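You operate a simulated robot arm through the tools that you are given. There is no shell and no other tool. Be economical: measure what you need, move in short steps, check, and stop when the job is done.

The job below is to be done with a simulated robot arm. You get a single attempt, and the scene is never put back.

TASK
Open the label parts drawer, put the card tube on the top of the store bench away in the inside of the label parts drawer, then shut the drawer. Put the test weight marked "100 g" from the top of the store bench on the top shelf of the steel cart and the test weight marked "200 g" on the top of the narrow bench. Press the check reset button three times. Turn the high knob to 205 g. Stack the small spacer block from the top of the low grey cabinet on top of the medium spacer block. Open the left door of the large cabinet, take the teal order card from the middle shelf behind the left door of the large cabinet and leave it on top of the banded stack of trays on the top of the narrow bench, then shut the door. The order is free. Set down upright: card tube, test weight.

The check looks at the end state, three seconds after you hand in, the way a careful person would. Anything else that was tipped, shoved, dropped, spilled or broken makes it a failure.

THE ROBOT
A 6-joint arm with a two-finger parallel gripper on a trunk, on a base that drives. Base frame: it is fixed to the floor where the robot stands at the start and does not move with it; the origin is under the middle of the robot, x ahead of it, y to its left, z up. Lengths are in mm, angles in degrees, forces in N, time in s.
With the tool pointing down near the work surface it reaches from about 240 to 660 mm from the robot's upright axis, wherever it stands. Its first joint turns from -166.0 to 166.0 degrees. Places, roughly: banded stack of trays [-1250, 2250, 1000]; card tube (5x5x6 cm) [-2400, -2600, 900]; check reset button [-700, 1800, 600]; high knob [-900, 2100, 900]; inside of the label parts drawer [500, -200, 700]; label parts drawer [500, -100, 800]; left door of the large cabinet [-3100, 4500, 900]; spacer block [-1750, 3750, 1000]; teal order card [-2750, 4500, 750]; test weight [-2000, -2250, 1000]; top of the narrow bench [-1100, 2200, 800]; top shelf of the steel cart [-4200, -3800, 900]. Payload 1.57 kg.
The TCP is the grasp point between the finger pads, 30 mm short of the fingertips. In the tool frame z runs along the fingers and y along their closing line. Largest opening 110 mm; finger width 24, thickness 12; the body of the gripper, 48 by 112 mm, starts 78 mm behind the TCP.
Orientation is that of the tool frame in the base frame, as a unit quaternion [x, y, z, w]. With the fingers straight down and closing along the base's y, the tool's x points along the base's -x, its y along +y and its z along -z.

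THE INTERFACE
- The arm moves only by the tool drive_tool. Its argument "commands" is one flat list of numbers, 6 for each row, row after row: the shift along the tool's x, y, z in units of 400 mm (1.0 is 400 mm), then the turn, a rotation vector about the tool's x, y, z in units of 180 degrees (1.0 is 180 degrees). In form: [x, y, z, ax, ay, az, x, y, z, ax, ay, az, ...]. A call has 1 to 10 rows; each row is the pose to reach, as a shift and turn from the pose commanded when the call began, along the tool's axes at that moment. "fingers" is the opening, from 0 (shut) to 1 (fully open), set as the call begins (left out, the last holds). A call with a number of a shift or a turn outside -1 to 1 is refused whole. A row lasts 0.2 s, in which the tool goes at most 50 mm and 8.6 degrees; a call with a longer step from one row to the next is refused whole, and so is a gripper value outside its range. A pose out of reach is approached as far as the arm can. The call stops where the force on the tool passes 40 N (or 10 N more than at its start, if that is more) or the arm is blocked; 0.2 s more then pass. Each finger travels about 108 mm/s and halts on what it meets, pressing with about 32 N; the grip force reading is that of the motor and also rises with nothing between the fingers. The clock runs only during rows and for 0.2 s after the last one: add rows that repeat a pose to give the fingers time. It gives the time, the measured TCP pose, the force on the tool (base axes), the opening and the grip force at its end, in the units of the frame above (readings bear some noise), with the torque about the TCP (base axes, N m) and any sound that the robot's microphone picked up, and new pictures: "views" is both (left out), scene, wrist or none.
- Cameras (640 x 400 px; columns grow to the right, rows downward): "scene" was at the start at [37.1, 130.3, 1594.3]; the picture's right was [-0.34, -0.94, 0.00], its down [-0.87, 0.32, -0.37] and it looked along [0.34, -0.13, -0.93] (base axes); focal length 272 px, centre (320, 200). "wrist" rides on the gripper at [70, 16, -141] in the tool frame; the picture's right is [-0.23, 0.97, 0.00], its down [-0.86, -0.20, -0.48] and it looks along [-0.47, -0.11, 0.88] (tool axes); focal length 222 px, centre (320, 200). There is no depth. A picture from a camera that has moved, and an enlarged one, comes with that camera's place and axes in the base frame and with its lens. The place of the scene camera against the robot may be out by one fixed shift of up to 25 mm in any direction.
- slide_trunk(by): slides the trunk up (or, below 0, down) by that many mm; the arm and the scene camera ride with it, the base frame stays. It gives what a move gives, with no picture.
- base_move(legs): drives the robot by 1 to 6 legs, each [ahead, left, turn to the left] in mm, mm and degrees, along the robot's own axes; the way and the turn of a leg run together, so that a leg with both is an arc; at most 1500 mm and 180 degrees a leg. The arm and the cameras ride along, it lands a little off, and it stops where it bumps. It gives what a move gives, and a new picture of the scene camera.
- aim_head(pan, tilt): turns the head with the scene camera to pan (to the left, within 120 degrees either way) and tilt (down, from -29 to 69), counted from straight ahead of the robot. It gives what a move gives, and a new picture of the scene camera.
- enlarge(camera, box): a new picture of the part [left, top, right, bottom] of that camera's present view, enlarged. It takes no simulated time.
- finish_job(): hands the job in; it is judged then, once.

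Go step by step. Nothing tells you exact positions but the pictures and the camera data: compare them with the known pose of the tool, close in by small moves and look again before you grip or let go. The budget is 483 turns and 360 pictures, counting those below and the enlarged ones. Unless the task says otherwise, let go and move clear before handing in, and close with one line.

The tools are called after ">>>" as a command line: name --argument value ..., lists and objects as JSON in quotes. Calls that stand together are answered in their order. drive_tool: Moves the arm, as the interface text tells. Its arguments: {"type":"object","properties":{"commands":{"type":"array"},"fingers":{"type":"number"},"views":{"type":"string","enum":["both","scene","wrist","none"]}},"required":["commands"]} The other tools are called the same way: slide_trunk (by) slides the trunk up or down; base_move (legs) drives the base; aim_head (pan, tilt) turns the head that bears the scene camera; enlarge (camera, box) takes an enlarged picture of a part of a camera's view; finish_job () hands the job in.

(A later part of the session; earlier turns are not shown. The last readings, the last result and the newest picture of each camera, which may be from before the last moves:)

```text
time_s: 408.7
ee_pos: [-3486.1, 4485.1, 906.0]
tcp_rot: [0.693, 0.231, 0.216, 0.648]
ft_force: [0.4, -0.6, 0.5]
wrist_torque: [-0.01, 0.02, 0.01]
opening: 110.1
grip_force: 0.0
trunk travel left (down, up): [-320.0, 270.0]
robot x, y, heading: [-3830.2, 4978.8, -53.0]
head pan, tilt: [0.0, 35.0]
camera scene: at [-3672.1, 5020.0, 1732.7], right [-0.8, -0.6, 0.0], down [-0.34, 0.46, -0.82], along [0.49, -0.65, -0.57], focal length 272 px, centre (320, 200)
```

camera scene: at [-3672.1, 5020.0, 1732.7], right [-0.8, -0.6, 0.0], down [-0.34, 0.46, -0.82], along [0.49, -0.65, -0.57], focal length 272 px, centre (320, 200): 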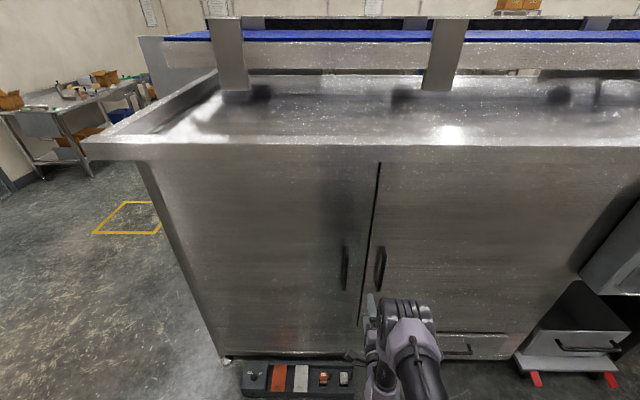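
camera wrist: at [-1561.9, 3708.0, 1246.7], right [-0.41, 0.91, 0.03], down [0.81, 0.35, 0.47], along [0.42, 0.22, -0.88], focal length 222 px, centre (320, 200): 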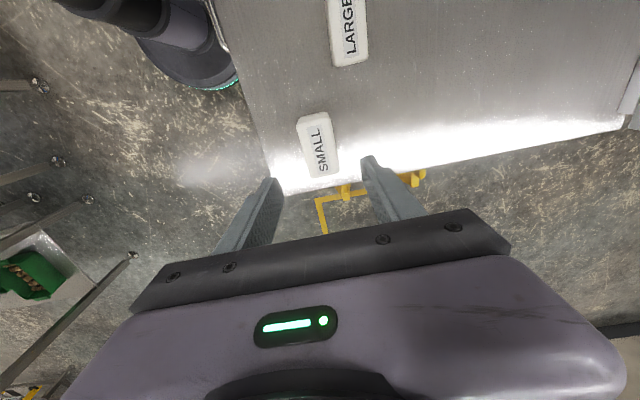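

>>> drive_tool --commands '[0, 0, 0, 0, 0, -0.047, 0, 0, 0, 0, 0, -0.094, 0, 0, 0, 0, 0, -0.141, 0, 0, 0, 0, 0, -0.188, 0, 0, 0, 0, 0, -0.235, 0, 0, 0, 0, 0, -0.282, 0, 0, 0, 0, 0, -0.329, 0, 0, 0, 0, 0, -0.376, 0, 0, 0, 0, 0, -0.423, 0, 0, 0, 0, 0, -0.47]' --views "none"

>>> drive_tool --commands '[0, 0, 0, 0, 0, -0.03]' --views "both"

```text
time_s: 410.9
ee_pos: [-3486.7, 4485.6, 907.1]
tcp_rot: [0.357, 0.637, -0.28, 0.623]
ft_force: [0.4, 0.5, -0.3]
wrist_torque: [0.03, 0.02, 0.03]
opening: 109.9
grip_force: 0.0
trunk travel left (down, up): [-320.0, 270.0]
robot x, y, heading: [-3828.5, 4979.4, -53.1]
head pan, tilt: [0.0, 35.0]
```

```text
time_s: 411.3
ee_pos: [-3486.0, 4486.3, 906.8]
tcp_rot: [0.326, 0.654, -0.306, 0.61]
ft_force: [0.7, -0.5, -0.5]
wrist_torque: [-0.02, -0.01, -0.02]
opening: 110.0
grip_force: 0.1
trunk travel left (down, up): [-320.0, 270.0]
robot x, y, heading: [-3831.8, 4981.7, -53.1]
head pan, tilt: [0.0, 35.0]
camera scene: at [-3672.3, 5020.2, 1732.7], right [-0.8, -0.6, 0.0], down [-0.34, 0.46, -0.82], along [0.49, -0.65, -0.57], focal length 272 px, centre (320, 200)
camera wrist: at [-3561.4, 4612.1, 845.8], right [0.79, 0.57, 0.22], down [-0.41, 0.22, 0.89], along [0.46, -0.79, 0.41], focal length 222 px, centre (320, 200)
```

scene: 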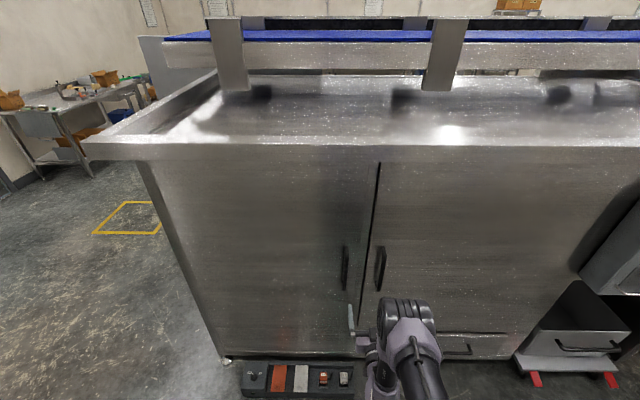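
wrist: 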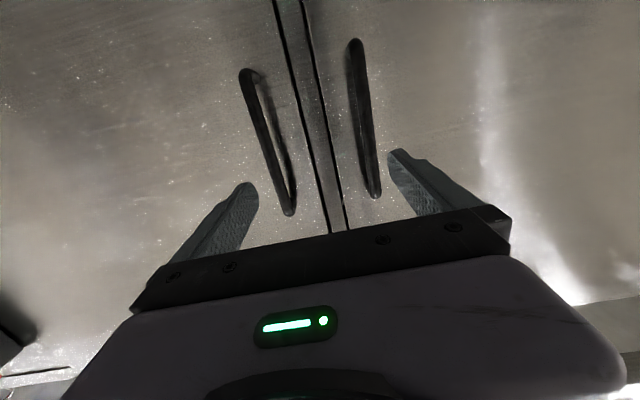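

The left door's handle is the one on the image right. With a half opening to clear the other handle, align and approach.

>>> drive_tool --commands '[0, 0.08, 0.05, 0, 0, 0, 0, 0.16, 0.12, 0, 0, 0, 0, 0.16, 0.22, 0, 0, 0]' --fingers 0.5 --views "wrist"

```text
time_s: 412.1
ee_pos: [-3382.7, 4453.2, 899.6]
tcp_rot: [0.327, 0.654, -0.306, 0.61]
ft_force: [0.3, 0.0, -1.0]
wrist_torque: [0.0, -0.01, -0.02]
opening: 55.2
grip_force: 0.1
trunk travel left (down, up): [-320.0, 270.0]
robot x, y, heading: [-3829.5, 4982.4, -53.2]
head pan, tilt: [0.0, 35.0]
camera wrist: at [-3458.0, 4580.1, 838.1], right [0.79, 0.57, 0.23], down [-0.41, 0.22, 0.89], along [0.46, -0.79, 0.41], focal length 222 px, centre (320, 200)
```

wrist: 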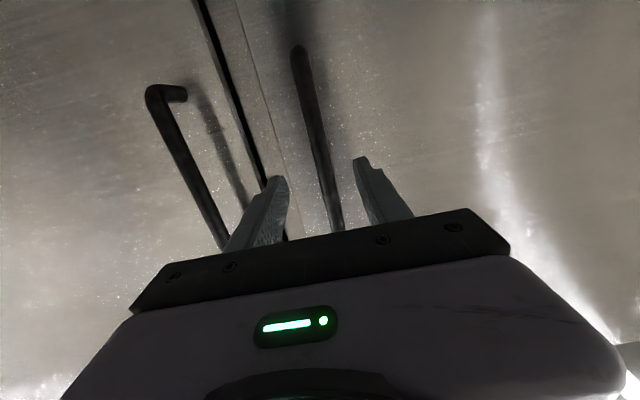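

>>> drive_tool --commands '[0, 0.003, 0.08, 0, 0, 0, 0, 0.003, 0.13, 0, 0, 0, 0, 0.003, 0.17, 0, 0, 0, 0, 0.003, 0.19, 0, 0, 0]' --views "wrist"

```text
time_s: 413.1
ee_pos: [-3337.5, 4393.7, 894.9]
tcp_rot: [0.327, 0.653, -0.307, 0.61]
ft_force: [-0.3, -0.4, -0.7]
wrist_torque: [0.02, 0.01, 0.0]
opening: 55.1
grip_force: 0.0
trunk travel left (down, up): [-320.0, 270.0]
robot x, y, heading: [-3831.1, 4979.2, -53.1]
head pan, tilt: [0.0, 35.0]
camera wrist: at [-3411.7, 4520.3, 833.7], right [0.79, 0.57, 0.23], down [-0.41, 0.22, 0.89], along [0.46, -0.79, 0.41], focal length 222 px, centre (320, 200)
```

wrist: 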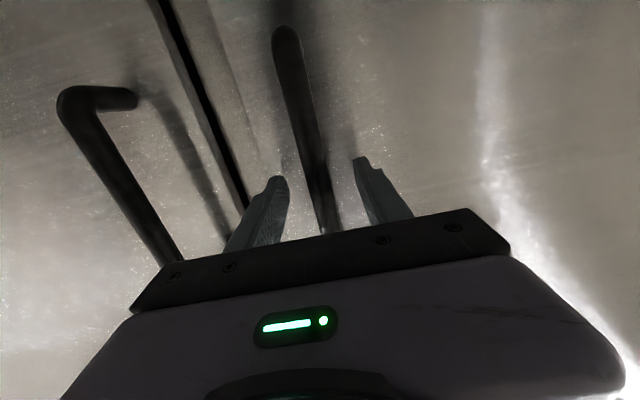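

>>> drive_tool --commands '[0, 0, 0, 0, 0, 0, 0, 0, 0, 0, 0, 0, 0, 0, 0, 0, 0, 0, 0, 0, 0, 0, 0, 0]' --fingers 0 --views "wrist"

```text
time_s: 414.1
ee_pos: [-3337.1, 4393.6, 894.4]
tcp_rot: [0.326, 0.654, -0.305, 0.61]
ft_force: [2.6, 2.1, -1.4]
wrist_torque: [0.16, -0.12, 0.05]
opening: 17.7
grip_force: 32.4
trunk travel left (down, up): [-320.0, 270.0]
robot x, y, heading: [-3827.5, 4979.5, -53.1]
head pan, tilt: [0.0, 35.0]
camera wrist: at [-3411.3, 4520.6, 833.7], right [0.79, 0.57, 0.22], down [-0.41, 0.22, 0.89], along [0.46, -0.79, 0.41], focal length 222 px, centre (320, 200)
```

wrist: 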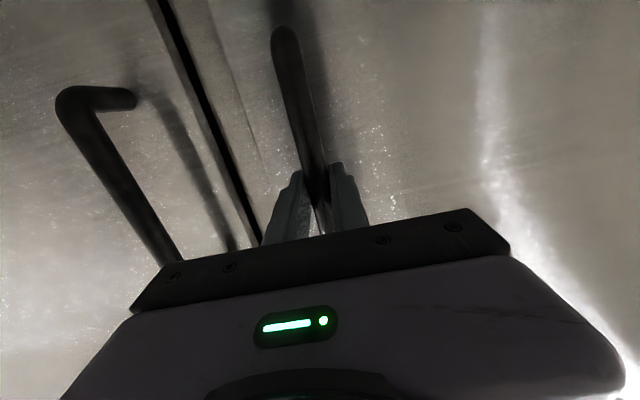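

Gripped the bar. Pull slowly.

>>> drive_tool --commands '[0.0025, 0, -0.0375, 0, 0, 0, 0.005, 0.001, -0.075, 0, 0, 0, 0.0077, 0.003, -0.1125, 0, 0, 0, 0.01, 0.0045, -0.15, 0, 0, 0, 0.0128, 0.007, -0.1875, 0, 0, 0]' --views "scene"

```text
time_s: 415.4
ee_pos: [-3373.1, 4459.8, 895.4]
tcp_rot: [0.32, 0.656, -0.302, 0.614]
ft_force: [11.8, 7.0, -5.6]
wrist_torque: [0.54, -0.15, 0.26]
opening: 17.7
grip_force: 32.4
trunk travel left (down, up): [-320.0, 270.0]
robot x, y, heading: [-3827.4, 4980.3, -53.0]
head pan, tilt: [0.0, 35.0]
stopped in row 5: the force on the tool passed its limit at 42 N (the readings are from after the stop); the commanded pose is now the measured one
camera scene: at [-3671.2, 5020.1, 1732.6], right [-0.8, -0.6, 0.0], down [-0.35, 0.46, -0.82], along [0.49, -0.65, -0.57], focal length 272 px, centre (320, 200)
```

scene: 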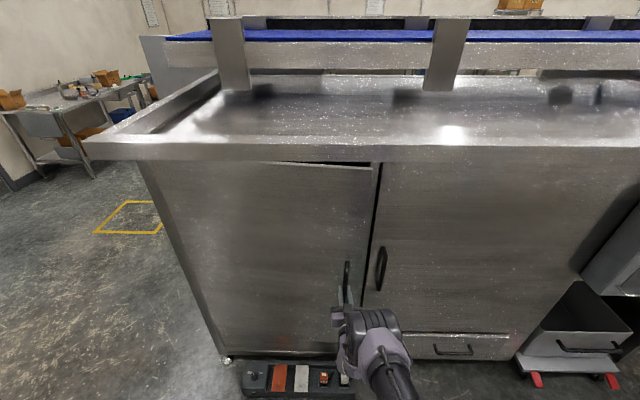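

The door is opening. Continue along the arc, turning the tool with the door.

>>> drive_tool --commands '[0.0024, 0.0075, -0.036, 0.009, 0, 0, 0.0049, 0.016, -0.072, 0.018, 0, 0, 0.0073, 0.025, -0.107, 0.027, 0, 0, 0.0097, 0.035, -0.143, 0.036, 0, 0, 0.0121, 0.046, -0.178, 0.045, 0, 0, 0.0145, 0.058, -0.213, 0.054, 0, 0, 0.0169, 0.07, -0.2475, 0.063, 0, 0, 0.0191, 0.083, -0.28, 0.071, 0, 0]' --views "scene"

```text
time_s: 417.3
ee_pos: [-3411.0, 4567.0, 894.0]
tcp_rot: [0.385, 0.62, -0.371, 0.574]
ft_force: [14.7, 4.0, -11.7]
wrist_torque: [1.07, -0.33, 0.27]
opening: 17.9
grip_force: 32.9
trunk travel left (down, up): [-320.0, 270.0]
robot x, y, heading: [-3829.1, 4982.4, -52.8]
head pan, tilt: [0.0, 35.0]
stopped in row 8: the force on the tool passed its limit at 42 N (the readings are from after the stop); the commanded pose is now the measured one
camera scene: at [-3669.5, 5019.3, 1732.4], right [-0.8, -0.6, 0.0], down [-0.35, 0.46, -0.82], along [0.49, -0.65, -0.57], focal length 272 px, centre (320, 200)
```

scene: 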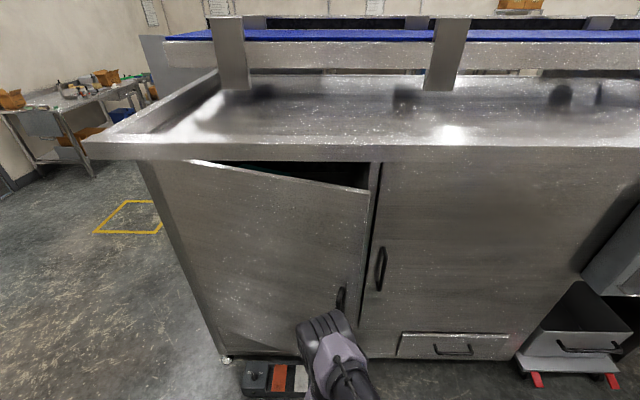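

>>> drive_tool --commands '[0.0025, 0.0073, -0.039, 0.012, 0, 0, 0.005, 0.0158, -0.078, 0.023, 0, 0, 0.0075, 0.025, -0.117, 0.034, 0, 0, 0.01, 0.0355, -0.156, 0.044, 0, 0, 0.0122, 0.047, -0.194, 0.053, 0, 0, 0.0145, 0.059, -0.232, 0.062, 0, 0]' --views "scene"

```text
time_s: 418.7
ee_pos: [-3427.5, 4660.7, 896.1]
tcp_rot: [0.439, 0.58, -0.431, 0.535]
ft_force: [32.6, 3.8, -7.0]
wrist_torque: [0.37, -0.78, 0.32]
opening: 18.3
grip_force: 32.7
trunk travel left (down, up): [-320.0, 270.0]
robot x, y, heading: [-3830.1, 4983.5, -52.7]
head pan, tilt: [0.0, 35.0]
camera scene: at [-3666.2, 5021.4, 1732.3], right [-0.8, -0.6, 0.0], down [-0.35, 0.46, -0.82], along [0.49, -0.65, -0.57], focal length 272 px, centre (320, 200)
```

scene: 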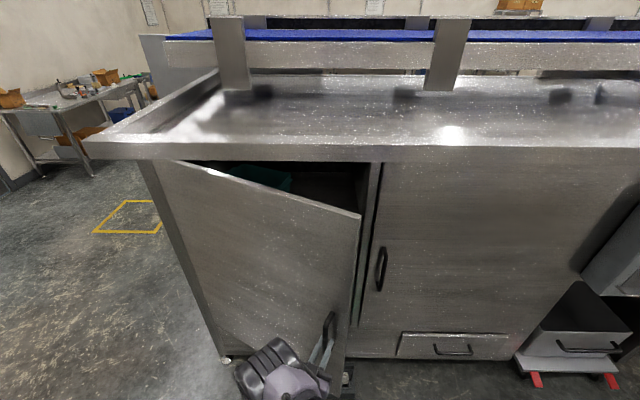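

Open about 25°. Release and retreat from the handle; then push the door from its inner edge.

>>> drive_tool --commands '[0, 0, 0, 0, 0, 0, 0, 0, 0, 0, 0, 0, 0, 0, 0, 0, 0, 0]' --fingers 0.6 --views "none"

>>> base_move --legs '[[-150, 0, 0]]'

```text
time_s: 419.5
ee_pos: [-3432.1, 4660.0, 894.9]
tcp_rot: [0.44, 0.58, -0.431, 0.533]
ft_force: [-0.3, 0.2, 0.3]
wrist_torque: [0.01, -0.03, 0.0]
opening: 65.7
grip_force: 0.1
trunk travel left (down, up): [-320.0, 270.0]
robot x, y, heading: [-3831.7, 4979.6, -52.9]
head pan, tilt: [0.0, 35.0]
```

```text
time_s: 420.9
ee_pos: [-3521.8, 4780.9, 897.9]
tcp_rot: [0.44, 0.579, -0.431, 0.534]
ft_force: [-1.4, 0.9, -0.8]
wrist_torque: [0.01, 0.01, 0.01]
opening: 65.5
grip_force: 0.0
trunk travel left (down, up): [-320.0, 270.0]
robot x, y, heading: [-3918.6, 5097.2, -53.0]
head pan, tilt: [0.0, 35.0]
camera scene: at [-3762.2, 5140.3, 1732.8], right [-0.8, -0.6, 0.0], down [-0.34, 0.46, -0.82], along [0.49, -0.65, -0.57], focal length 272 px, centre (320, 200)
```

scene: 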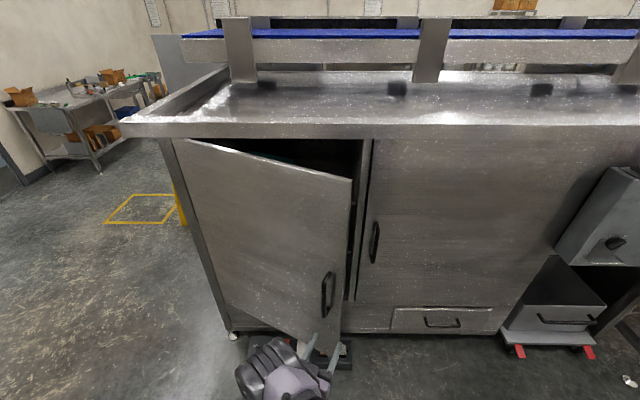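

Door stays ajar. I'll bring the tool back to pointing down and reposition so I can push the door from its inner side, facing along the cabinet.

>>> drive_tool --commands '[-0.035, 0, -0.01, 0, 0.047, 0, -0.07, 0, -0.02, 0, 0.094, 0, -0.105, 0, -0.03, 0, 0.141, 0, -0.14, 0, -0.04, 0, 0.188, 0, -0.175, 0, -0.05, 0, 0.235, 0, -0.21, 0, -0.06, 0, 0.282, 0, -0.245, 0, -0.07, 0, 0.329, 0, -0.28, 0, -0.08, 0, 0.376, 0, -0.315, 0, -0.09, 0, 0.423, 0, -0.35, 0, -0.1, 0, 0.47, 0]' --fingers 0 --views "scene"

```text
time_s: 423.1
ee_pos: [-3530.5, 4814.1, 1022.6]
tcp_rot: [0.615, 0.785, -0.057, 0.049]
ft_force: [-0.9, -0.3, -0.4]
wrist_torque: [-0.02, -0.03, 0.06]
opening: 0.2
grip_force: 21.8
out of reach, approached as far as the arm can: row 10
trunk travel left (down, up): [-320.0, 270.0]
robot x, y, heading: [-3917.3, 5103.6, -52.9]
head pan, tilt: [0.0, 35.0]
camera scene: at [-3761.0, 5139.6, 1732.7], right [-0.8, -0.6, 0.0], down [-0.35, 0.46, -0.82], along [0.49, -0.65, -0.57], focal length 272 px, centre (320, 200)
```

scene: 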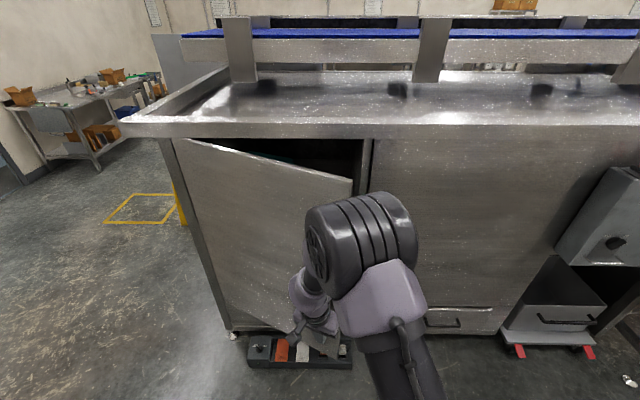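

>>> base_move --legs '[[0, 0, 89.8], [-560, 0, 0]]'

>>> aim_head --pan -20 --tilt 35

```text
time_s: 430.0
ee_pos: [-4072.9, 5157.4, 1022.1]
tcp_rot: [-0.115, 0.991, -0.007, 0.075]
ft_force: [0.2, 0.2, 0.1]
wrist_torque: [0.03, -0.03, 0.01]
opening: 0.1
grip_force: 21.5
trunk travel left (down, up): [-320.0, 270.0]
robot x, y, heading: [-4364.4, 4769.7, 36.3]
head pan, tilt: [0.0, 35.0]
camera scene: at [-4385.6, 4936.6, 1732.8], right [0.59, -0.81, 0.0], down [-0.46, -0.34, -0.82], along [0.66, 0.48, -0.57], focal length 272 px, centre (320, 200)
```

scene: 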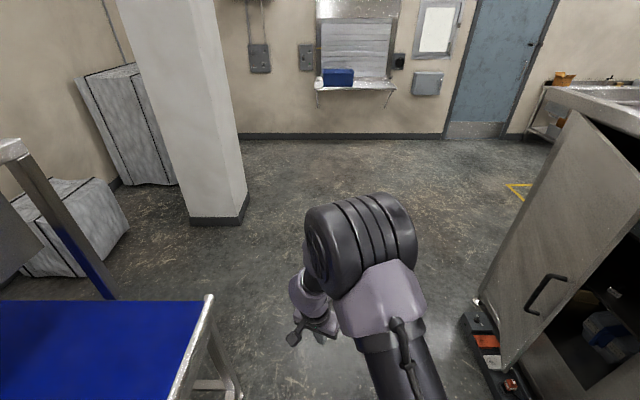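

```text
time_s: 430.9
ee_pos: [-4071.4, 5157.7, 1022.0]
tcp_rot: [-0.115, 0.991, -0.007, 0.076]
ft_force: [0.2, 0.1, -0.3]
wrist_torque: [0.01, 0.02, 0.01]
opening: 0.0
grip_force: 21.7
trunk travel left (down, up): [-320.0, 270.0]
robot x, y, heading: [-4356.8, 4771.0, 36.2]
head pan, tilt: [-20.0, 35.0]
camera scene: at [-4371.6, 4909.5, 1732.7], right [0.28, -0.96, 0.0], down [-0.55, -0.16, -0.82], along [0.79, 0.23, -0.57], focal length 272 px, centre (320, 200)
```

scene: 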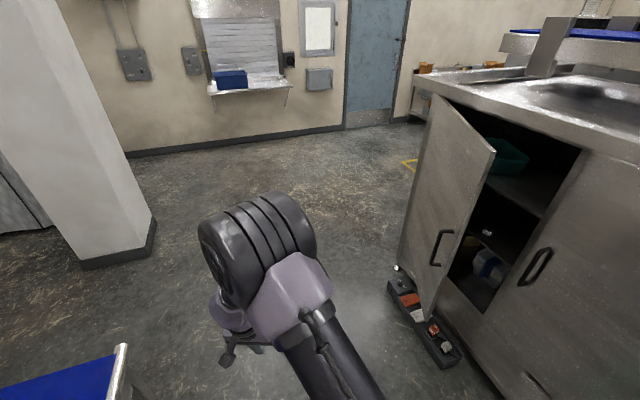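

Excellent view of the ajar door. I'll swing the tool to the robot's right side, then slide the robot toward the cabinet.

>>> drive_tool --commands '[-0.046, -0.11, 0.01, 0, 0.012, 0, -0.091, -0.22, 0.02, 0, 0.024, 0, -0.137, -0.33, 0.03, 0, 0.036, 0, -0.183, -0.44, 0.04, 0, 0.048, 0, -0.228, -0.55, 0.05, 0, 0.048, 0, -0.274, -0.66, 0.06, 0, 0.048, 0, -0.32, -0.77, 0.07, 0, 0.048, 0, -0.365, -0.875, 0.085, 0, 0.048, 0]' --views "none"

>>> base_move --legs '[[0, -450, 0.7]]'

```text
time_s: 432.7
ee_pos: [-3896.8, 4810.2, 980.2]
tcp_rot: [-0.122, 0.99, -0.041, 0.056]
ft_force: [-0.5, -1.4, 0.3]
wrist_torque: [0.1, -0.02, 0.02]
opening: 0.0
grip_force: 21.3
out of reach, approached as far as the arm can: row 1, 2, 3, 4, 5, 6, 7, 8
trunk travel left (down, up): [-320.0, 270.0]
robot x, y, heading: [-4359.5, 4774.9, 36.2]
head pan, tilt: [-20.0, 35.0]
```

```text
time_s: 435.3
ee_pos: [-3637.2, 4461.6, 980.1]
tcp_rot: [-0.127, 0.99, -0.041, 0.055]
ft_force: [-0.1, 1.3, -0.2]
wrist_torque: [0.01, -0.01, 0.0]
opening: 0.1
grip_force: 22.0
trunk travel left (down, up): [-320.0, 270.0]
robot x, y, heading: [-4101.9, 4424.2, 36.7]
head pan, tilt: [-20.0, 35.0]
camera scene: at [-4110.5, 4554.4, 1732.8], right [0.29, -0.96, 0.0], down [-0.55, -0.16, -0.82], along [0.78, 0.24, -0.57], focal length 272 px, centre (320, 200)
```

scene: 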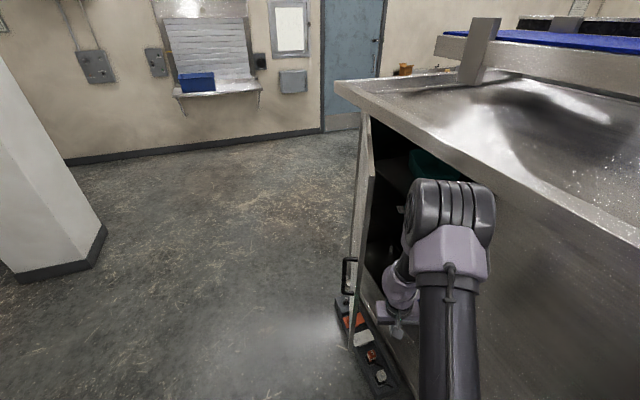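

>>> slide_trunk --by -90

>>> base_move --legs '[[0, -35, 0], [280, 0, 0]]'

```text
time_s: 436.6
ee_pos: [-3636.3, 4462.7, 891.0]
tcp_rot: [-0.126, 0.99, -0.041, 0.057]
ft_force: [0.1, -0.9, -0.2]
wrist_torque: [0.0, 0.04, -0.03]
opening: 0.1
grip_force: 21.1
trunk travel left (down, up): [-230.0, 360.0]
robot x, y, heading: [-4097.4, 4420.6, 36.8]
head pan, tilt: [-20.0, 35.0]
```

```text
time_s: 438.7
ee_pos: [-3473.0, 4553.5, 885.0]
tcp_rot: [-0.129, 0.99, -0.042, 0.042]
ft_force: [0.1, -0.1, 0.2]
wrist_torque: [-0.02, -0.01, 0.0]
opening: 0.0
grip_force: 22.0
trunk travel left (down, up): [-230.0, 360.0]
robot x, y, heading: [-3914.6, 4510.1, 36.7]
head pan, tilt: [-20.0, 35.0]
stopped in leg 2: the robot was blocked; the commanded pose is now the measured one
camera scene: at [-3936.6, 4648.2, 1642.6], right [0.29, -0.96, 0.0], down [-0.54, -0.16, -0.82], along [0.79, 0.24, -0.57], focal length 272 px, centre (320, 200)
```

scene: 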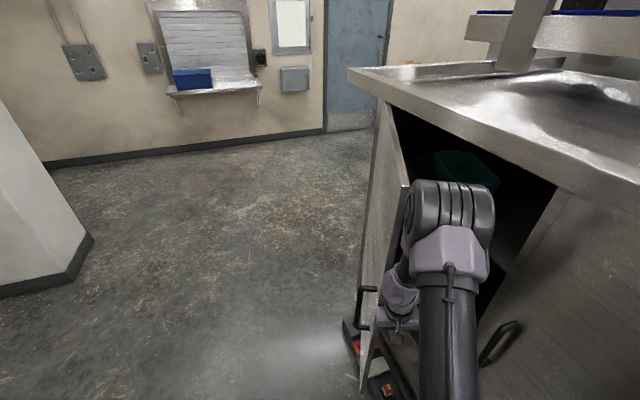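

The door is tall (to ~1.35 m), and base motion stops on contact, so I'll push with the arm: slip the tool behind the door edge first.

>>> drive_tool --commands '[0.06, -0.1, 0.01, 0, 0, 0, 0.07, -0.2, 0.02, 0, 0, 0, 0.014, -0.233, 0.02, 0, 0, 0, -0.08, -0.19, 0.025, 0, 0, 0, -0.17, -0.155, 0.028, 0, 0, 0, -0.25, -0.125, 0.03, 0, 0, 0]' --views "scene"

```text
time_s: 440.1
ee_pos: [-3397.1, 4501.4, 862.7]
tcp_rot: [-0.136, 0.988, -0.055, 0.056]
ft_force: [0.4, -0.2, -0.7]
wrist_torque: [0.03, -0.04, -0.01]
opening: 0.0
grip_force: 21.2
out of reach, approached as far as the arm can: row 3, 4, 5, 6
trunk travel left (down, up): [-230.0, 360.0]
robot x, y, heading: [-3913.7, 4514.7, 36.7]
head pan, tilt: [-20.0, 35.0]
camera scene: at [-3926.7, 4649.1, 1642.7], right [0.29, -0.96, 0.0], down [-0.55, -0.17, -0.82], along [0.78, 0.24, -0.57], focal length 272 px, centre (320, 200)
```

scene: 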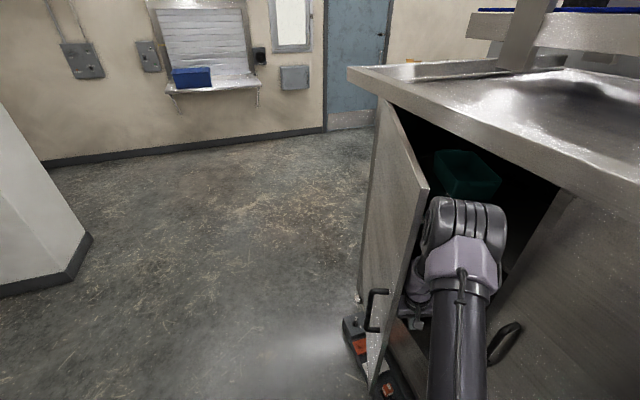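

>>> drive_tool --commands '[0.0185, 0.046, -0.005, 0, 0, 0, 0.037, 0.092, -0.01, 0, 0, 0, 0.0555, 0.138, -0.015, 0, 0, 0, 0.074, 0.184, -0.02, 0, 0, 0, 0.0925, 0.23, -0.025, 0, 0, 0, 0.111, 0.276, -0.03, 0, 0, 0]' --views "scene"

```text
time_s: 441.5
ee_pos: [-3468.2, 4600.3, 862.5]
tcp_rot: [-0.129, 0.99, -0.042, 0.042]
ft_force: [-0.2, -1.0, -0.3]
wrist_torque: [0.01, 0.02, -0.03]
opening: 0.2
grip_force: 21.6
out of reach, approached as far as the arm can: row 1
trunk travel left (down, up): [-230.0, 360.0]
robot x, y, heading: [-3918.2, 4514.3, 36.6]
head pan, tilt: [-20.0, 35.0]
camera scene: at [-3927.4, 4649.4, 1642.7], right [0.29, -0.96, 0.0], down [-0.55, -0.17, -0.82], along [0.78, 0.24, -0.57], focal length 272 px, centre (320, 200)
```

scene: 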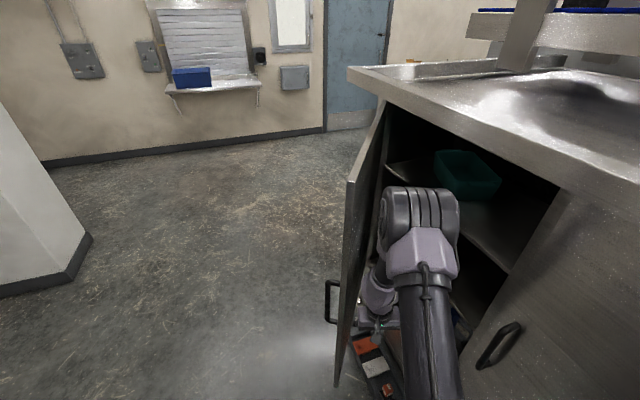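

The arm is pushing the door open well. Continue.

>>> drive_tool --commands '[0, 0.0535, -0.005, 0, 0, 0, 0, 0.107, -0.01, 0, 0, 0, 0, 0.16, -0.015, 0, 0, 0, 0, 0.214, -0.02, 0, 0, 0, -0.02, 0.267, -0.025, 0, 0, 0, -0.04, 0.32, -0.03, 0, 0, 0, -0.06, 0.375, -0.035, 0, 0, 0, -0.08, 0.43, -0.04, 0, 0, 0]' --views "scene"

```text
time_s: 443.3
ee_pos: [-3489.1, 4771.5, 861.8]
tcp_rot: [-0.129, 0.99, -0.045, 0.047]
ft_force: [0.9, 0.0, 0.8]
wrist_torque: [0.0, -0.05, -0.01]
opening: 0.2
grip_force: 21.9
out of reach, approached as far as the arm can: row 8
trunk travel left (down, up): [-230.0, 360.0]
robot x, y, heading: [-3914.2, 4513.3, 36.8]
head pan, tilt: [-20.0, 35.0]
camera scene: at [-3927.3, 4649.2, 1642.7], right [0.29, -0.96, 0.0], down [-0.55, -0.17, -0.82], along [0.78, 0.24, -0.57], focal length 272 px, centre (320, 200)
```

scene: 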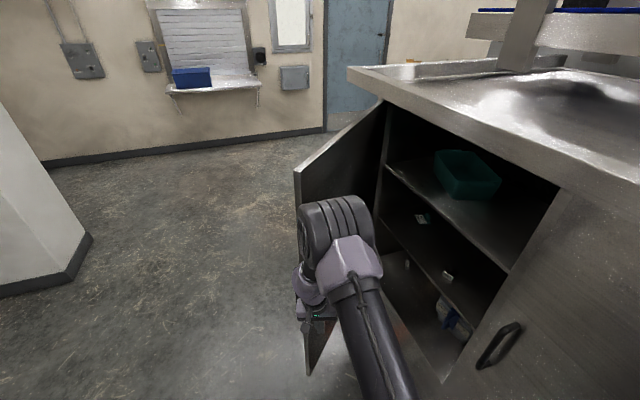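

>>> drive_tool --commands '[0.1, -0.03, 0, 0, 0, 0, 0.2, -0.06, 0, 0, 0, 0, 0.3, -0.08, 0, 0, 0, 0]' --views "none"

>>> base_move --legs '[[150, 0, 0]]'

```text
time_s: 444.1
ee_pos: [-3599.1, 4709.0, 855.9]
tcp_rot: [-0.128, 0.99, -0.041, 0.04]
ft_force: [1.1, -0.1, -0.2]
wrist_torque: [0.01, 0.03, -0.02]
opening: 0.0
grip_force: 21.0
trunk travel left (down, up): [-230.0, 360.0]
robot x, y, heading: [-3914.6, 4514.2, 36.7]
head pan, tilt: [-20.0, 35.0]
```

```text
time_s: 445.4
ee_pos: [-3478.7, 4798.2, 855.9]
tcp_rot: [-0.129, 0.99, -0.041, 0.04]
ft_force: [-0.1, -0.3, 0.1]
wrist_torque: [-0.01, 0.05, -0.01]
opening: 0.0
grip_force: 21.0
trunk travel left (down, up): [-230.0, 360.0]
robot x, y, heading: [-3796.5, 4602.1, 36.5]
head pan, tilt: [-20.0, 35.0]
camera scene: at [-3806.2, 4738.7, 1642.7], right [0.29, -0.96, 0.0], down [-0.55, -0.17, -0.82], along [0.78, 0.23, -0.57], focal length 272 px, centre (320, 200)
```

scene: 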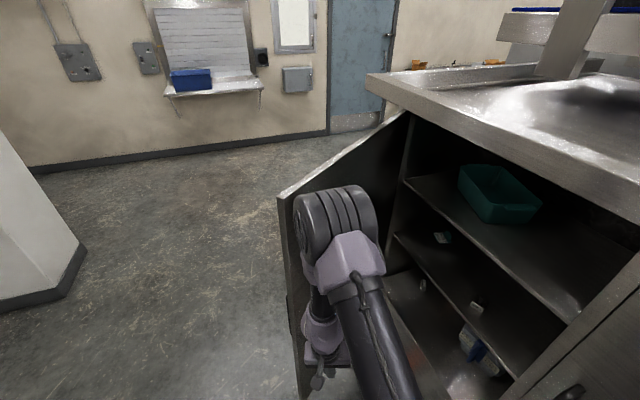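

>>> drive_tool --commands '[-0.06, 0.05, 0, 0, 0, 0, -0.12, 0.1, 0, 0, 0, 0, -0.18, 0.15, 0, 0, 0, 0, -0.24, 0.2, 0, 0, 0, 0, -0.3, 0.25, 0, 0, 0, 0, -0.36, 0.3, 0, 0, 0, 0]' --views "scene"

```text
time_s: 446.8
ee_pos: [-3391.4, 4931.3, 845.3]
tcp_rot: [-0.129, 0.989, -0.046, 0.06]
ft_force: [0.2, 0.5, -0.2]
wrist_torque: [0.0, 0.01, -0.03]
opening: 0.0
grip_force: 21.3
out of reach, approached as far as the arm can: row 5, 6
trunk travel left (down, up): [-230.0, 360.0]
robot x, y, heading: [-3795.7, 4605.3, 36.9]
head pan, tilt: [-20.0, 35.0]
camera scene: at [-3807.7, 4738.5, 1642.7], right [0.29, -0.96, 0.0], down [-0.55, -0.17, -0.82], along [0.78, 0.23, -0.57], focal length 272 px, centre (320, 200)
```

scene: 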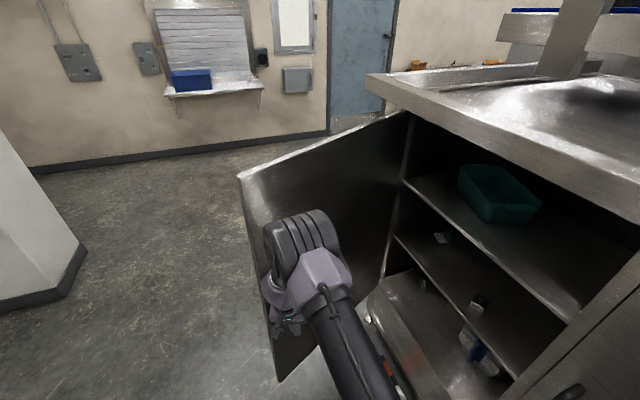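

>>> enlarge --camera "scene" --box '[380, 160, 560, 380]'

>>> drive_tool --commands '[0.1, -0.06, 0, 0, 0, 0, 0.2, -0.12, 0, 0, 0, 0, 0.3, -0.18, 0, 0, 0, 0, 0.35, -0.2, 0, 0, 0, 0]' --views "none"

>>> base_move --legs '[[200, 0, 0]]'

```text
1.82 times, centred on (470, 270) of scene
camera zoom: at [-3807.7, 4738.5, 1642.7], right [0.29, -0.96, 0.0], down [-0.55, -0.17, -0.82], along [0.78, 0.23, -0.57], focal length 495 px, centre (47, 73)
```

zoom: 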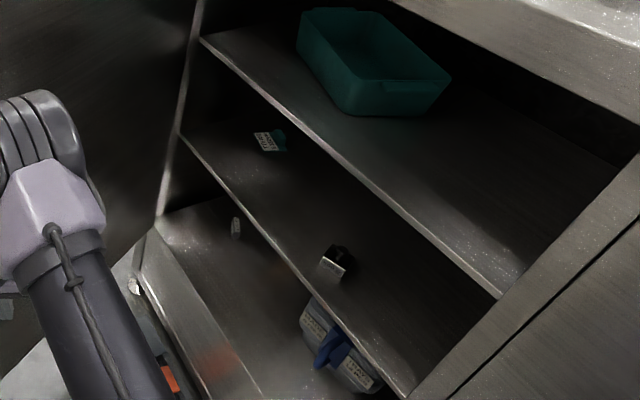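

```text
time_s: 447.8
ee_pos: [-3507.1, 4816.6, 842.9]
tcp_rot: [-0.129, 0.99, -0.041, 0.04]
ft_force: [-0.2, 0.9, -0.2]
wrist_torque: [0.02, -0.02, 0.02]
opening: 0.0
grip_force: 21.7
trunk travel left (down, up): [-230.0, 360.0]
robot x, y, heading: [-3795.6, 4599.1, 36.6]
head pan, tilt: [-20.0, 35.0]
```

```text
time_s: 449.4
ee_pos: [-3343.5, 4939.3, 842.4]
tcp_rot: [-0.129, 0.99, -0.041, 0.041]
ft_force: [-0.3, 0.4, -0.4]
wrist_torque: [0.03, 0.0, -0.01]
opening: 0.0
grip_force: 21.5
trunk travel left (down, up): [-230.0, 360.0]
robot x, y, heading: [-3635.9, 4725.3, 36.6]
head pan, tilt: [-20.0, 35.0]
camera scene: at [-3644.9, 4859.4, 1642.7], right [0.29, -0.96, 0.0], down [-0.55, -0.17, -0.82], along [0.78, 0.24, -0.57], focal length 272 px, centre (320, 200)
```

scene: 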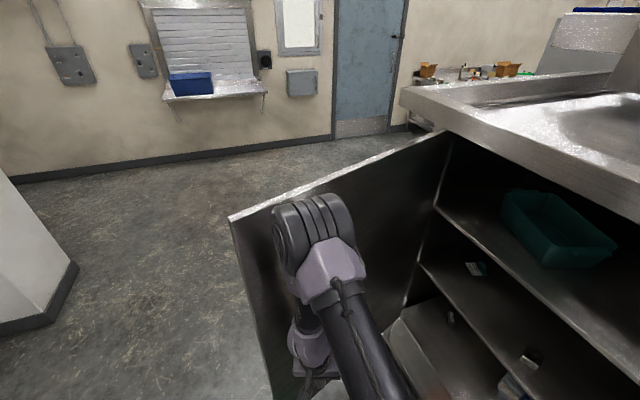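

>>> drive_tool --commands '[-0.07, 0.04, 0, 0, 0, 0, -0.14, 0.08, 0, 0, 0, 0, -0.21, 0.12, 0, 0, 0, 0, -0.28, 0.16, 0, 0, 0, 0, -0.35, 0.2, 0, 0, 0, 0, -0.41, 0.24, 0, 0, 0, 0, -0.46, 0.26, 0, 0, 0, 0]' --views "scene"

```text
time_s: 451.0
ee_pos: [-3219.8, 5062.0, 831.3]
tcp_rot: [-0.129, 0.988, -0.047, 0.066]
ft_force: [-0.5, -0.6, 0.3]
wrist_torque: [0.02, 0.01, -0.01]
opening: 0.3
grip_force: 21.3
out of reach, approached as far as the arm can: row 5, 6, 7
trunk travel left (down, up): [-230.0, 360.0]
robot x, y, heading: [-3631.1, 4724.1, 36.9]
head pan, tilt: [-20.0, 35.0]
camera scene: at [-3645.5, 4858.8, 1642.7], right [0.29, -0.96, 0.0], down [-0.55, -0.17, -0.82], along [0.78, 0.24, -0.57], focal length 272 px, centre (320, 200)
```

scene: 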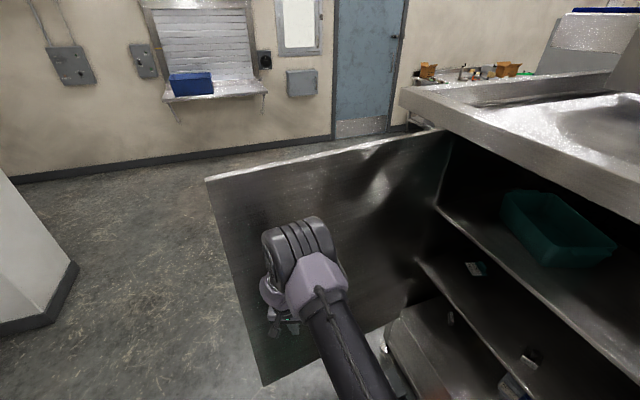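

>>> drive_tool --commands '[0.1, -0.05, 0, 0, 0, 0, 0.2, -0.1, 0, 0, 0, 0, 0.3, -0.15, 0, 0, 0, 0]' --views "none"

>>> base_move --legs '[[160, 0, 0]]'

>>> drive_tool --commands '[-0.07, 0.04, 0, 0, 0, 0, -0.14, 0.08, 0, 0, 0, 0, -0.21, 0.12, 0, 0, 0, 0, -0.28, 0.15, 0, 0, 0, 0, -0.35, 0.17, 0, 0, 0, 0, -0.41, 0.19, 0, 0, 0, 0]' --views "scene"

```text
time_s: 451.8
ee_pos: [-3320.1, 4973.2, 829.0]
tcp_rot: [-0.129, 0.99, -0.04, 0.041]
ft_force: [-0.3, -0.2, 0.3]
wrist_torque: [0.01, 0.03, 0.0]
opening: 0.0
grip_force: 21.3
trunk travel left (down, up): [-230.0, 360.0]
robot x, y, heading: [-3635.2, 4720.4, 36.8]
head pan, tilt: [-20.0, 35.0]
```

```text
time_s: 453.3
ee_pos: [-3190.6, 5069.2, 828.9]
tcp_rot: [-0.13, 0.99, -0.042, 0.041]
ft_force: [0.1, 0.2, -0.3]
wrist_torque: [0.01, -0.01, 0.07]
opening: 0.0
grip_force: 21.6
trunk travel left (down, up): [-230.0, 360.0]
robot x, y, heading: [-3505.1, 4824.1, 37.0]
head pan, tilt: [-20.0, 35.0]
camera scene: at [-3515.9, 4955.7, 1642.6], right [0.29, -0.96, 0.0], down [-0.55, -0.17, -0.82], along [0.78, 0.24, -0.57], focal length 272 px, centre (320, 200)
```

scene: 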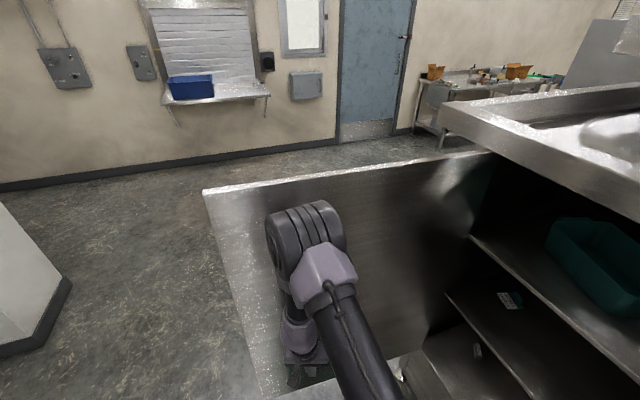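

```text
time_s: 454.7
ee_pos: [-3081.5, 5157.4, 823.8]
tcp_rot: [-0.13, 0.988, -0.047, 0.067]
ft_force: [0.1, -0.3, -0.6]
wrist_torque: [0.0, 0.04, -0.01]
opening: 0.0
grip_force: 21.4
out of reach, approached as far as the arm can: row 4, 5, 6
trunk travel left (down, up): [-230.0, 360.0]
robot x, y, heading: [-3509.0, 4819.8, 36.8]
head pan, tilt: [-20.0, 35.0]
camera scene: at [-3516.9, 4955.0, 1642.7], right [0.29, -0.96, 0.0], down [-0.55, -0.17, -0.82], along [0.78, 0.24, -0.57], focal length 272 px, centre (320, 200)
```

scene: 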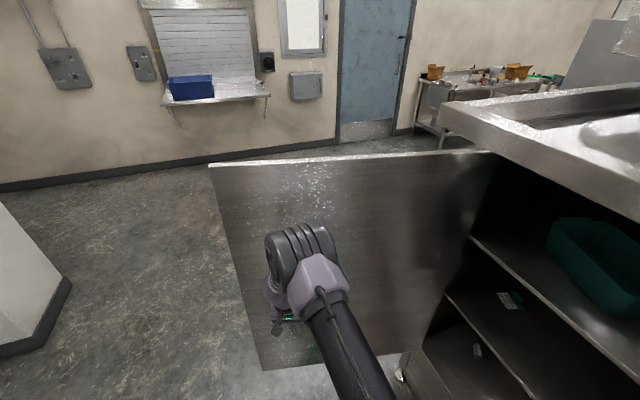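

The door is fully open (~95°). Now look closely at the middle shelf.

>>> drive_tool --commands '[0.1, -0.03, 0, 0, 0, 0, 0.2, -0.06, 0, 0, 0, 0, 0.3, -0.09, 0, 0, 0, 0]' --views "none"

>>> aim_head --pan -65 --tilt 40

>>> enlarge --camera "scene" --box '[220, 120, 420, 280]'

```text
time_s: 455.5
ee_pos: [-3190.9, 5090.8, 812.5]
tcp_rot: [-0.129, 0.988, -0.047, 0.066]
ft_force: [0.1, 0.1, -0.2]
wrist_torque: [0.02, 0.01, 0.03]
opening: 0.0
grip_force: 21.5
trunk travel left (down, up): [-230.0, 360.0]
robot x, y, heading: [-3509.5, 4821.6, 36.9]
head pan, tilt: [-20.0, 35.0]
```

```text
time_s: 456.6
ee_pos: [-3188.1, 5091.2, 812.2]
tcp_rot: [-0.129, 0.988, -0.047, 0.069]
ft_force: [0.7, 0.3, -0.9]
wrist_torque: [0.03, 0.01, -0.05]
opening: 0.1
grip_force: 21.6
trunk travel left (down, up): [-230.0, 360.0]
robot x, y, heading: [-3505.4, 4820.0, 36.9]
head pan, tilt: [-65.0, 40.0]
camera scene: at [-3526.6, 4889.3, 1635.2], right [-0.47, -0.88, 0.0], down [-0.57, 0.3, -0.77], along [0.68, -0.36, -0.64], focal length 272 px, centre (320, 200)
```

scene: 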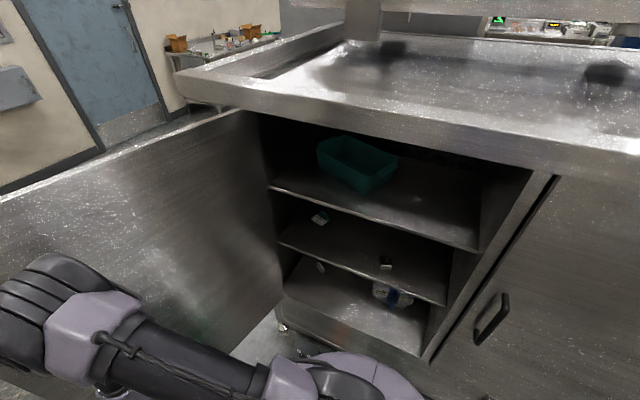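

```text
2.50 times, centred on (320, 200) of scene
camera zoom: at [-3526.6, 4889.3, 1635.2], right [-0.47, -0.88, 0.0], down [-0.57, 0.3, -0.77], along [0.68, -0.36, -0.64], focal length 680 px, centre (320, 200)
```

zoom: 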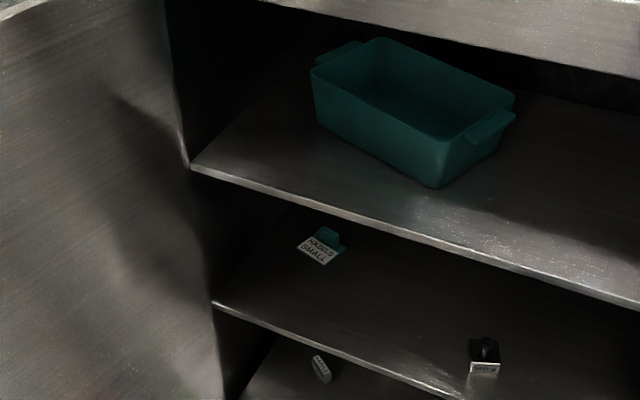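

>>> enlarge --camera "scene" --box '[300, 200, 350, 235]'

```text
11.43 times, centred on (325, 218) of scene
camera zoom: at [-3526.6, 4889.3, 1635.2], right [-0.47, -0.88, 0.0], down [-0.57, 0.3, -0.77], along [0.68, -0.36, -0.64], focal length 3110 px, centre (263, 0)
```

zoom: 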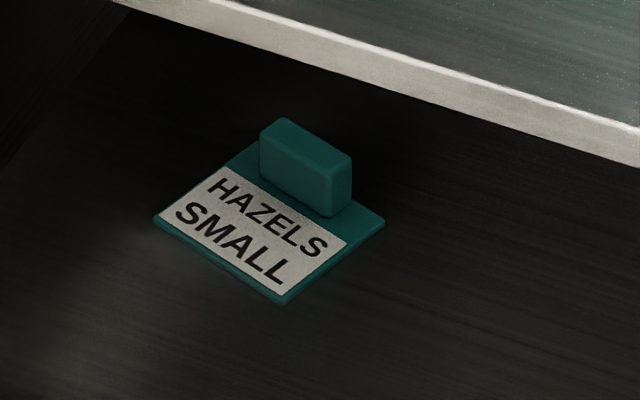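

The teal card ("HAZELS SMALL") has a raised tab and sits on the middle shelf near (-2766, 4483, ~805). I'll back off, turn to face the open compartment.

>>> base_move --legs '[[0, 230, 0], [0, 0, -90], [0, 190, 0]]'

>>> aim_head --pan 0 --tilt 40

```text
time_s: 463.2
ee_pos: [-3217.9, 4809.9, 813.5]
tcp_rot: [0.598, 0.798, -0.08, 0.015]
ft_force: [-0.9, -0.7, 0.6]
wrist_torque: [0.01, 0.0, 0.0]
opening: 0.0
grip_force: 21.2
trunk travel left (down, up): [-230.0, 360.0]
robot x, y, heading: [-3501.5, 5122.2, -52.0]
head pan, tilt: [-65.0, 40.0]
camera scene: at [-3433.4, 5157.6, 1635.1], right [-0.89, 0.45, 0.0], down [0.29, 0.57, -0.77], along [-0.35, -0.68, -0.64], focal length 272 px, centre (320, 200)
```

scene: 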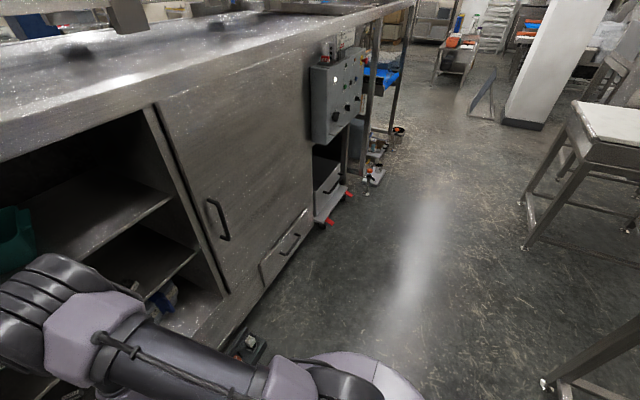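

```text
time_s: 464.6
ee_pos: [-3218.6, 4810.3, 812.5]
tcp_rot: [0.597, 0.798, -0.081, 0.015]
ft_force: [0.2, 0.8, 0.1]
wrist_torque: [0.0, 0.0, 0.02]
opening: 0.0
grip_force: 21.2
trunk travel left (down, up): [-230.0, 360.0]
robot x, y, heading: [-3499.8, 5120.5, -52.2]
head pan, tilt: [0.0, 40.0]
camera scene: at [-3343.4, 5165.7, 1635.2], right [-0.79, -0.62, 0.0], down [-0.4, 0.51, -0.77], along [0.47, -0.6, -0.64], focal length 272 px, centre (320, 200)
```

scene: 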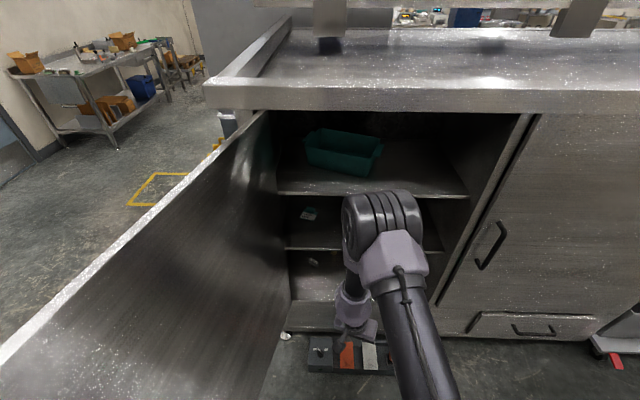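

I'll move closer, then pitch the tool (about 42° below horizontal) to reach into the middle shelf.

>>> base_move --legs '[[0, 35, -0.9], [210, 0, 0]]'

>>> drive_tool --commands '[0.02, 0, -0.02, -0.0123, -0.0386, -0.0107, 0.04, 0, -0.04, -0.0247, -0.0771, -0.0213, 0.06, 0, -0.06, -0.037, -0.1157, -0.032, 0.08, 0, -0.08, -0.0493, -0.1542, -0.0426, 0.1, 0, -0.1, -0.0617, -0.1928, -0.0533, 0.12, 0, -0.12, -0.074, -0.2313, -0.0639]' --fingers 0.7 --views "both"

```text
time_s: 466.7
ee_pos: [-3065.7, 4657.1, 812.5]
tcp_rot: [0.603, 0.793, -0.081, 0.015]
ft_force: [-0.1, 0.2, -0.6]
wrist_torque: [0.04, -0.02, 0.01]
opening: 0.2
grip_force: 21.1
trunk travel left (down, up): [-230.0, 360.0]
robot x, y, heading: [-3345.5, 4976.4, -52.9]
head pan, tilt: [0.0, 40.0]
camera scene: at [-3185.9, 5014.4, 1635.1], right [-0.8, -0.6, 0.0], down [-0.39, 0.51, -0.77], along [0.46, -0.61, -0.64], focal length 272 px, centre (320, 200)
```

scene: 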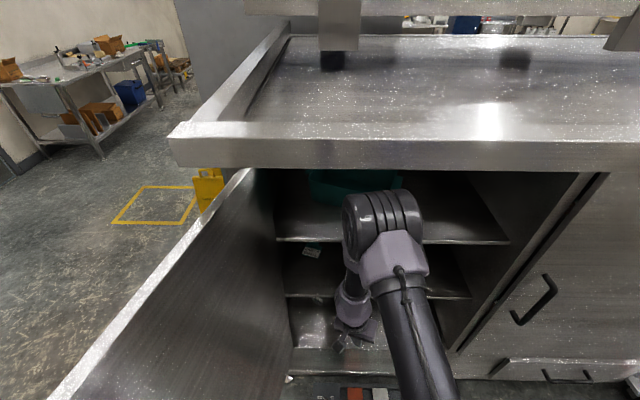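

```text
time_s: 468.1
ee_pos: [-3059.7, 4700.4, 863.1]
tcp_rot: [0.451, 0.784, -0.198, 0.378]
ft_force: [0.4, 0.2, 0.5]
wrist_torque: [0.05, 0.02, 0.03]
opening: 76.7
grip_force: 0.0
out of reach, approached as far as the arm can: row 1
trunk travel left (down, up): [-230.0, 360.0]
robot x, y, heading: [-3341.0, 4974.4, -52.7]
head pan, tilt: [0.0, 40.0]
camera scene: at [-3186.1, 5015.3, 1635.1], right [-0.8, -0.6, 0.0], down [-0.39, 0.51, -0.77], along [0.46, -0.61, -0.64], focal length 272 px, centre (320, 200)
camera wrist: at [-3125.2, 4840.3, 899.4], right [0.9, 0.37, 0.2], down [-0.1, -0.27, 0.96], along [0.41, -0.89, -0.2], focal length 222 px, centre (320, 200)
```

scene: 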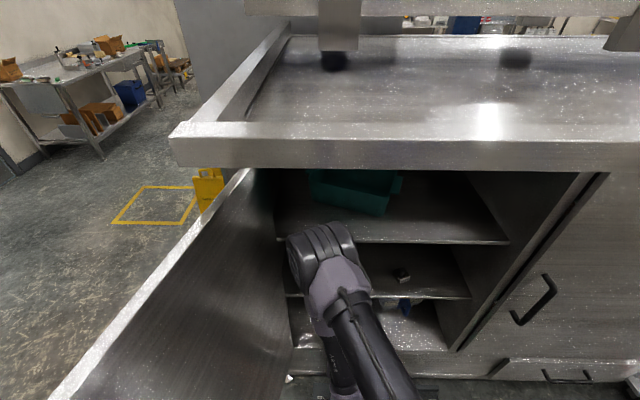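
wrist: 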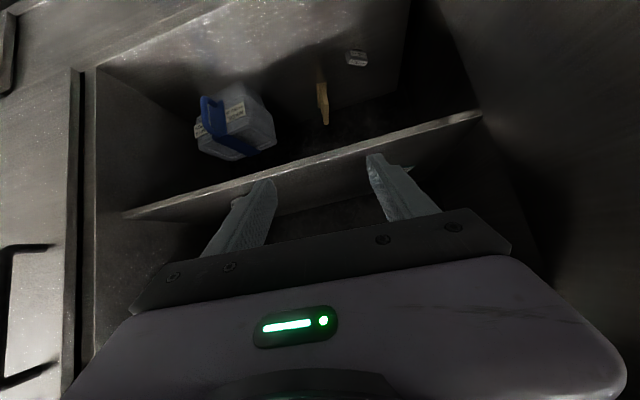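

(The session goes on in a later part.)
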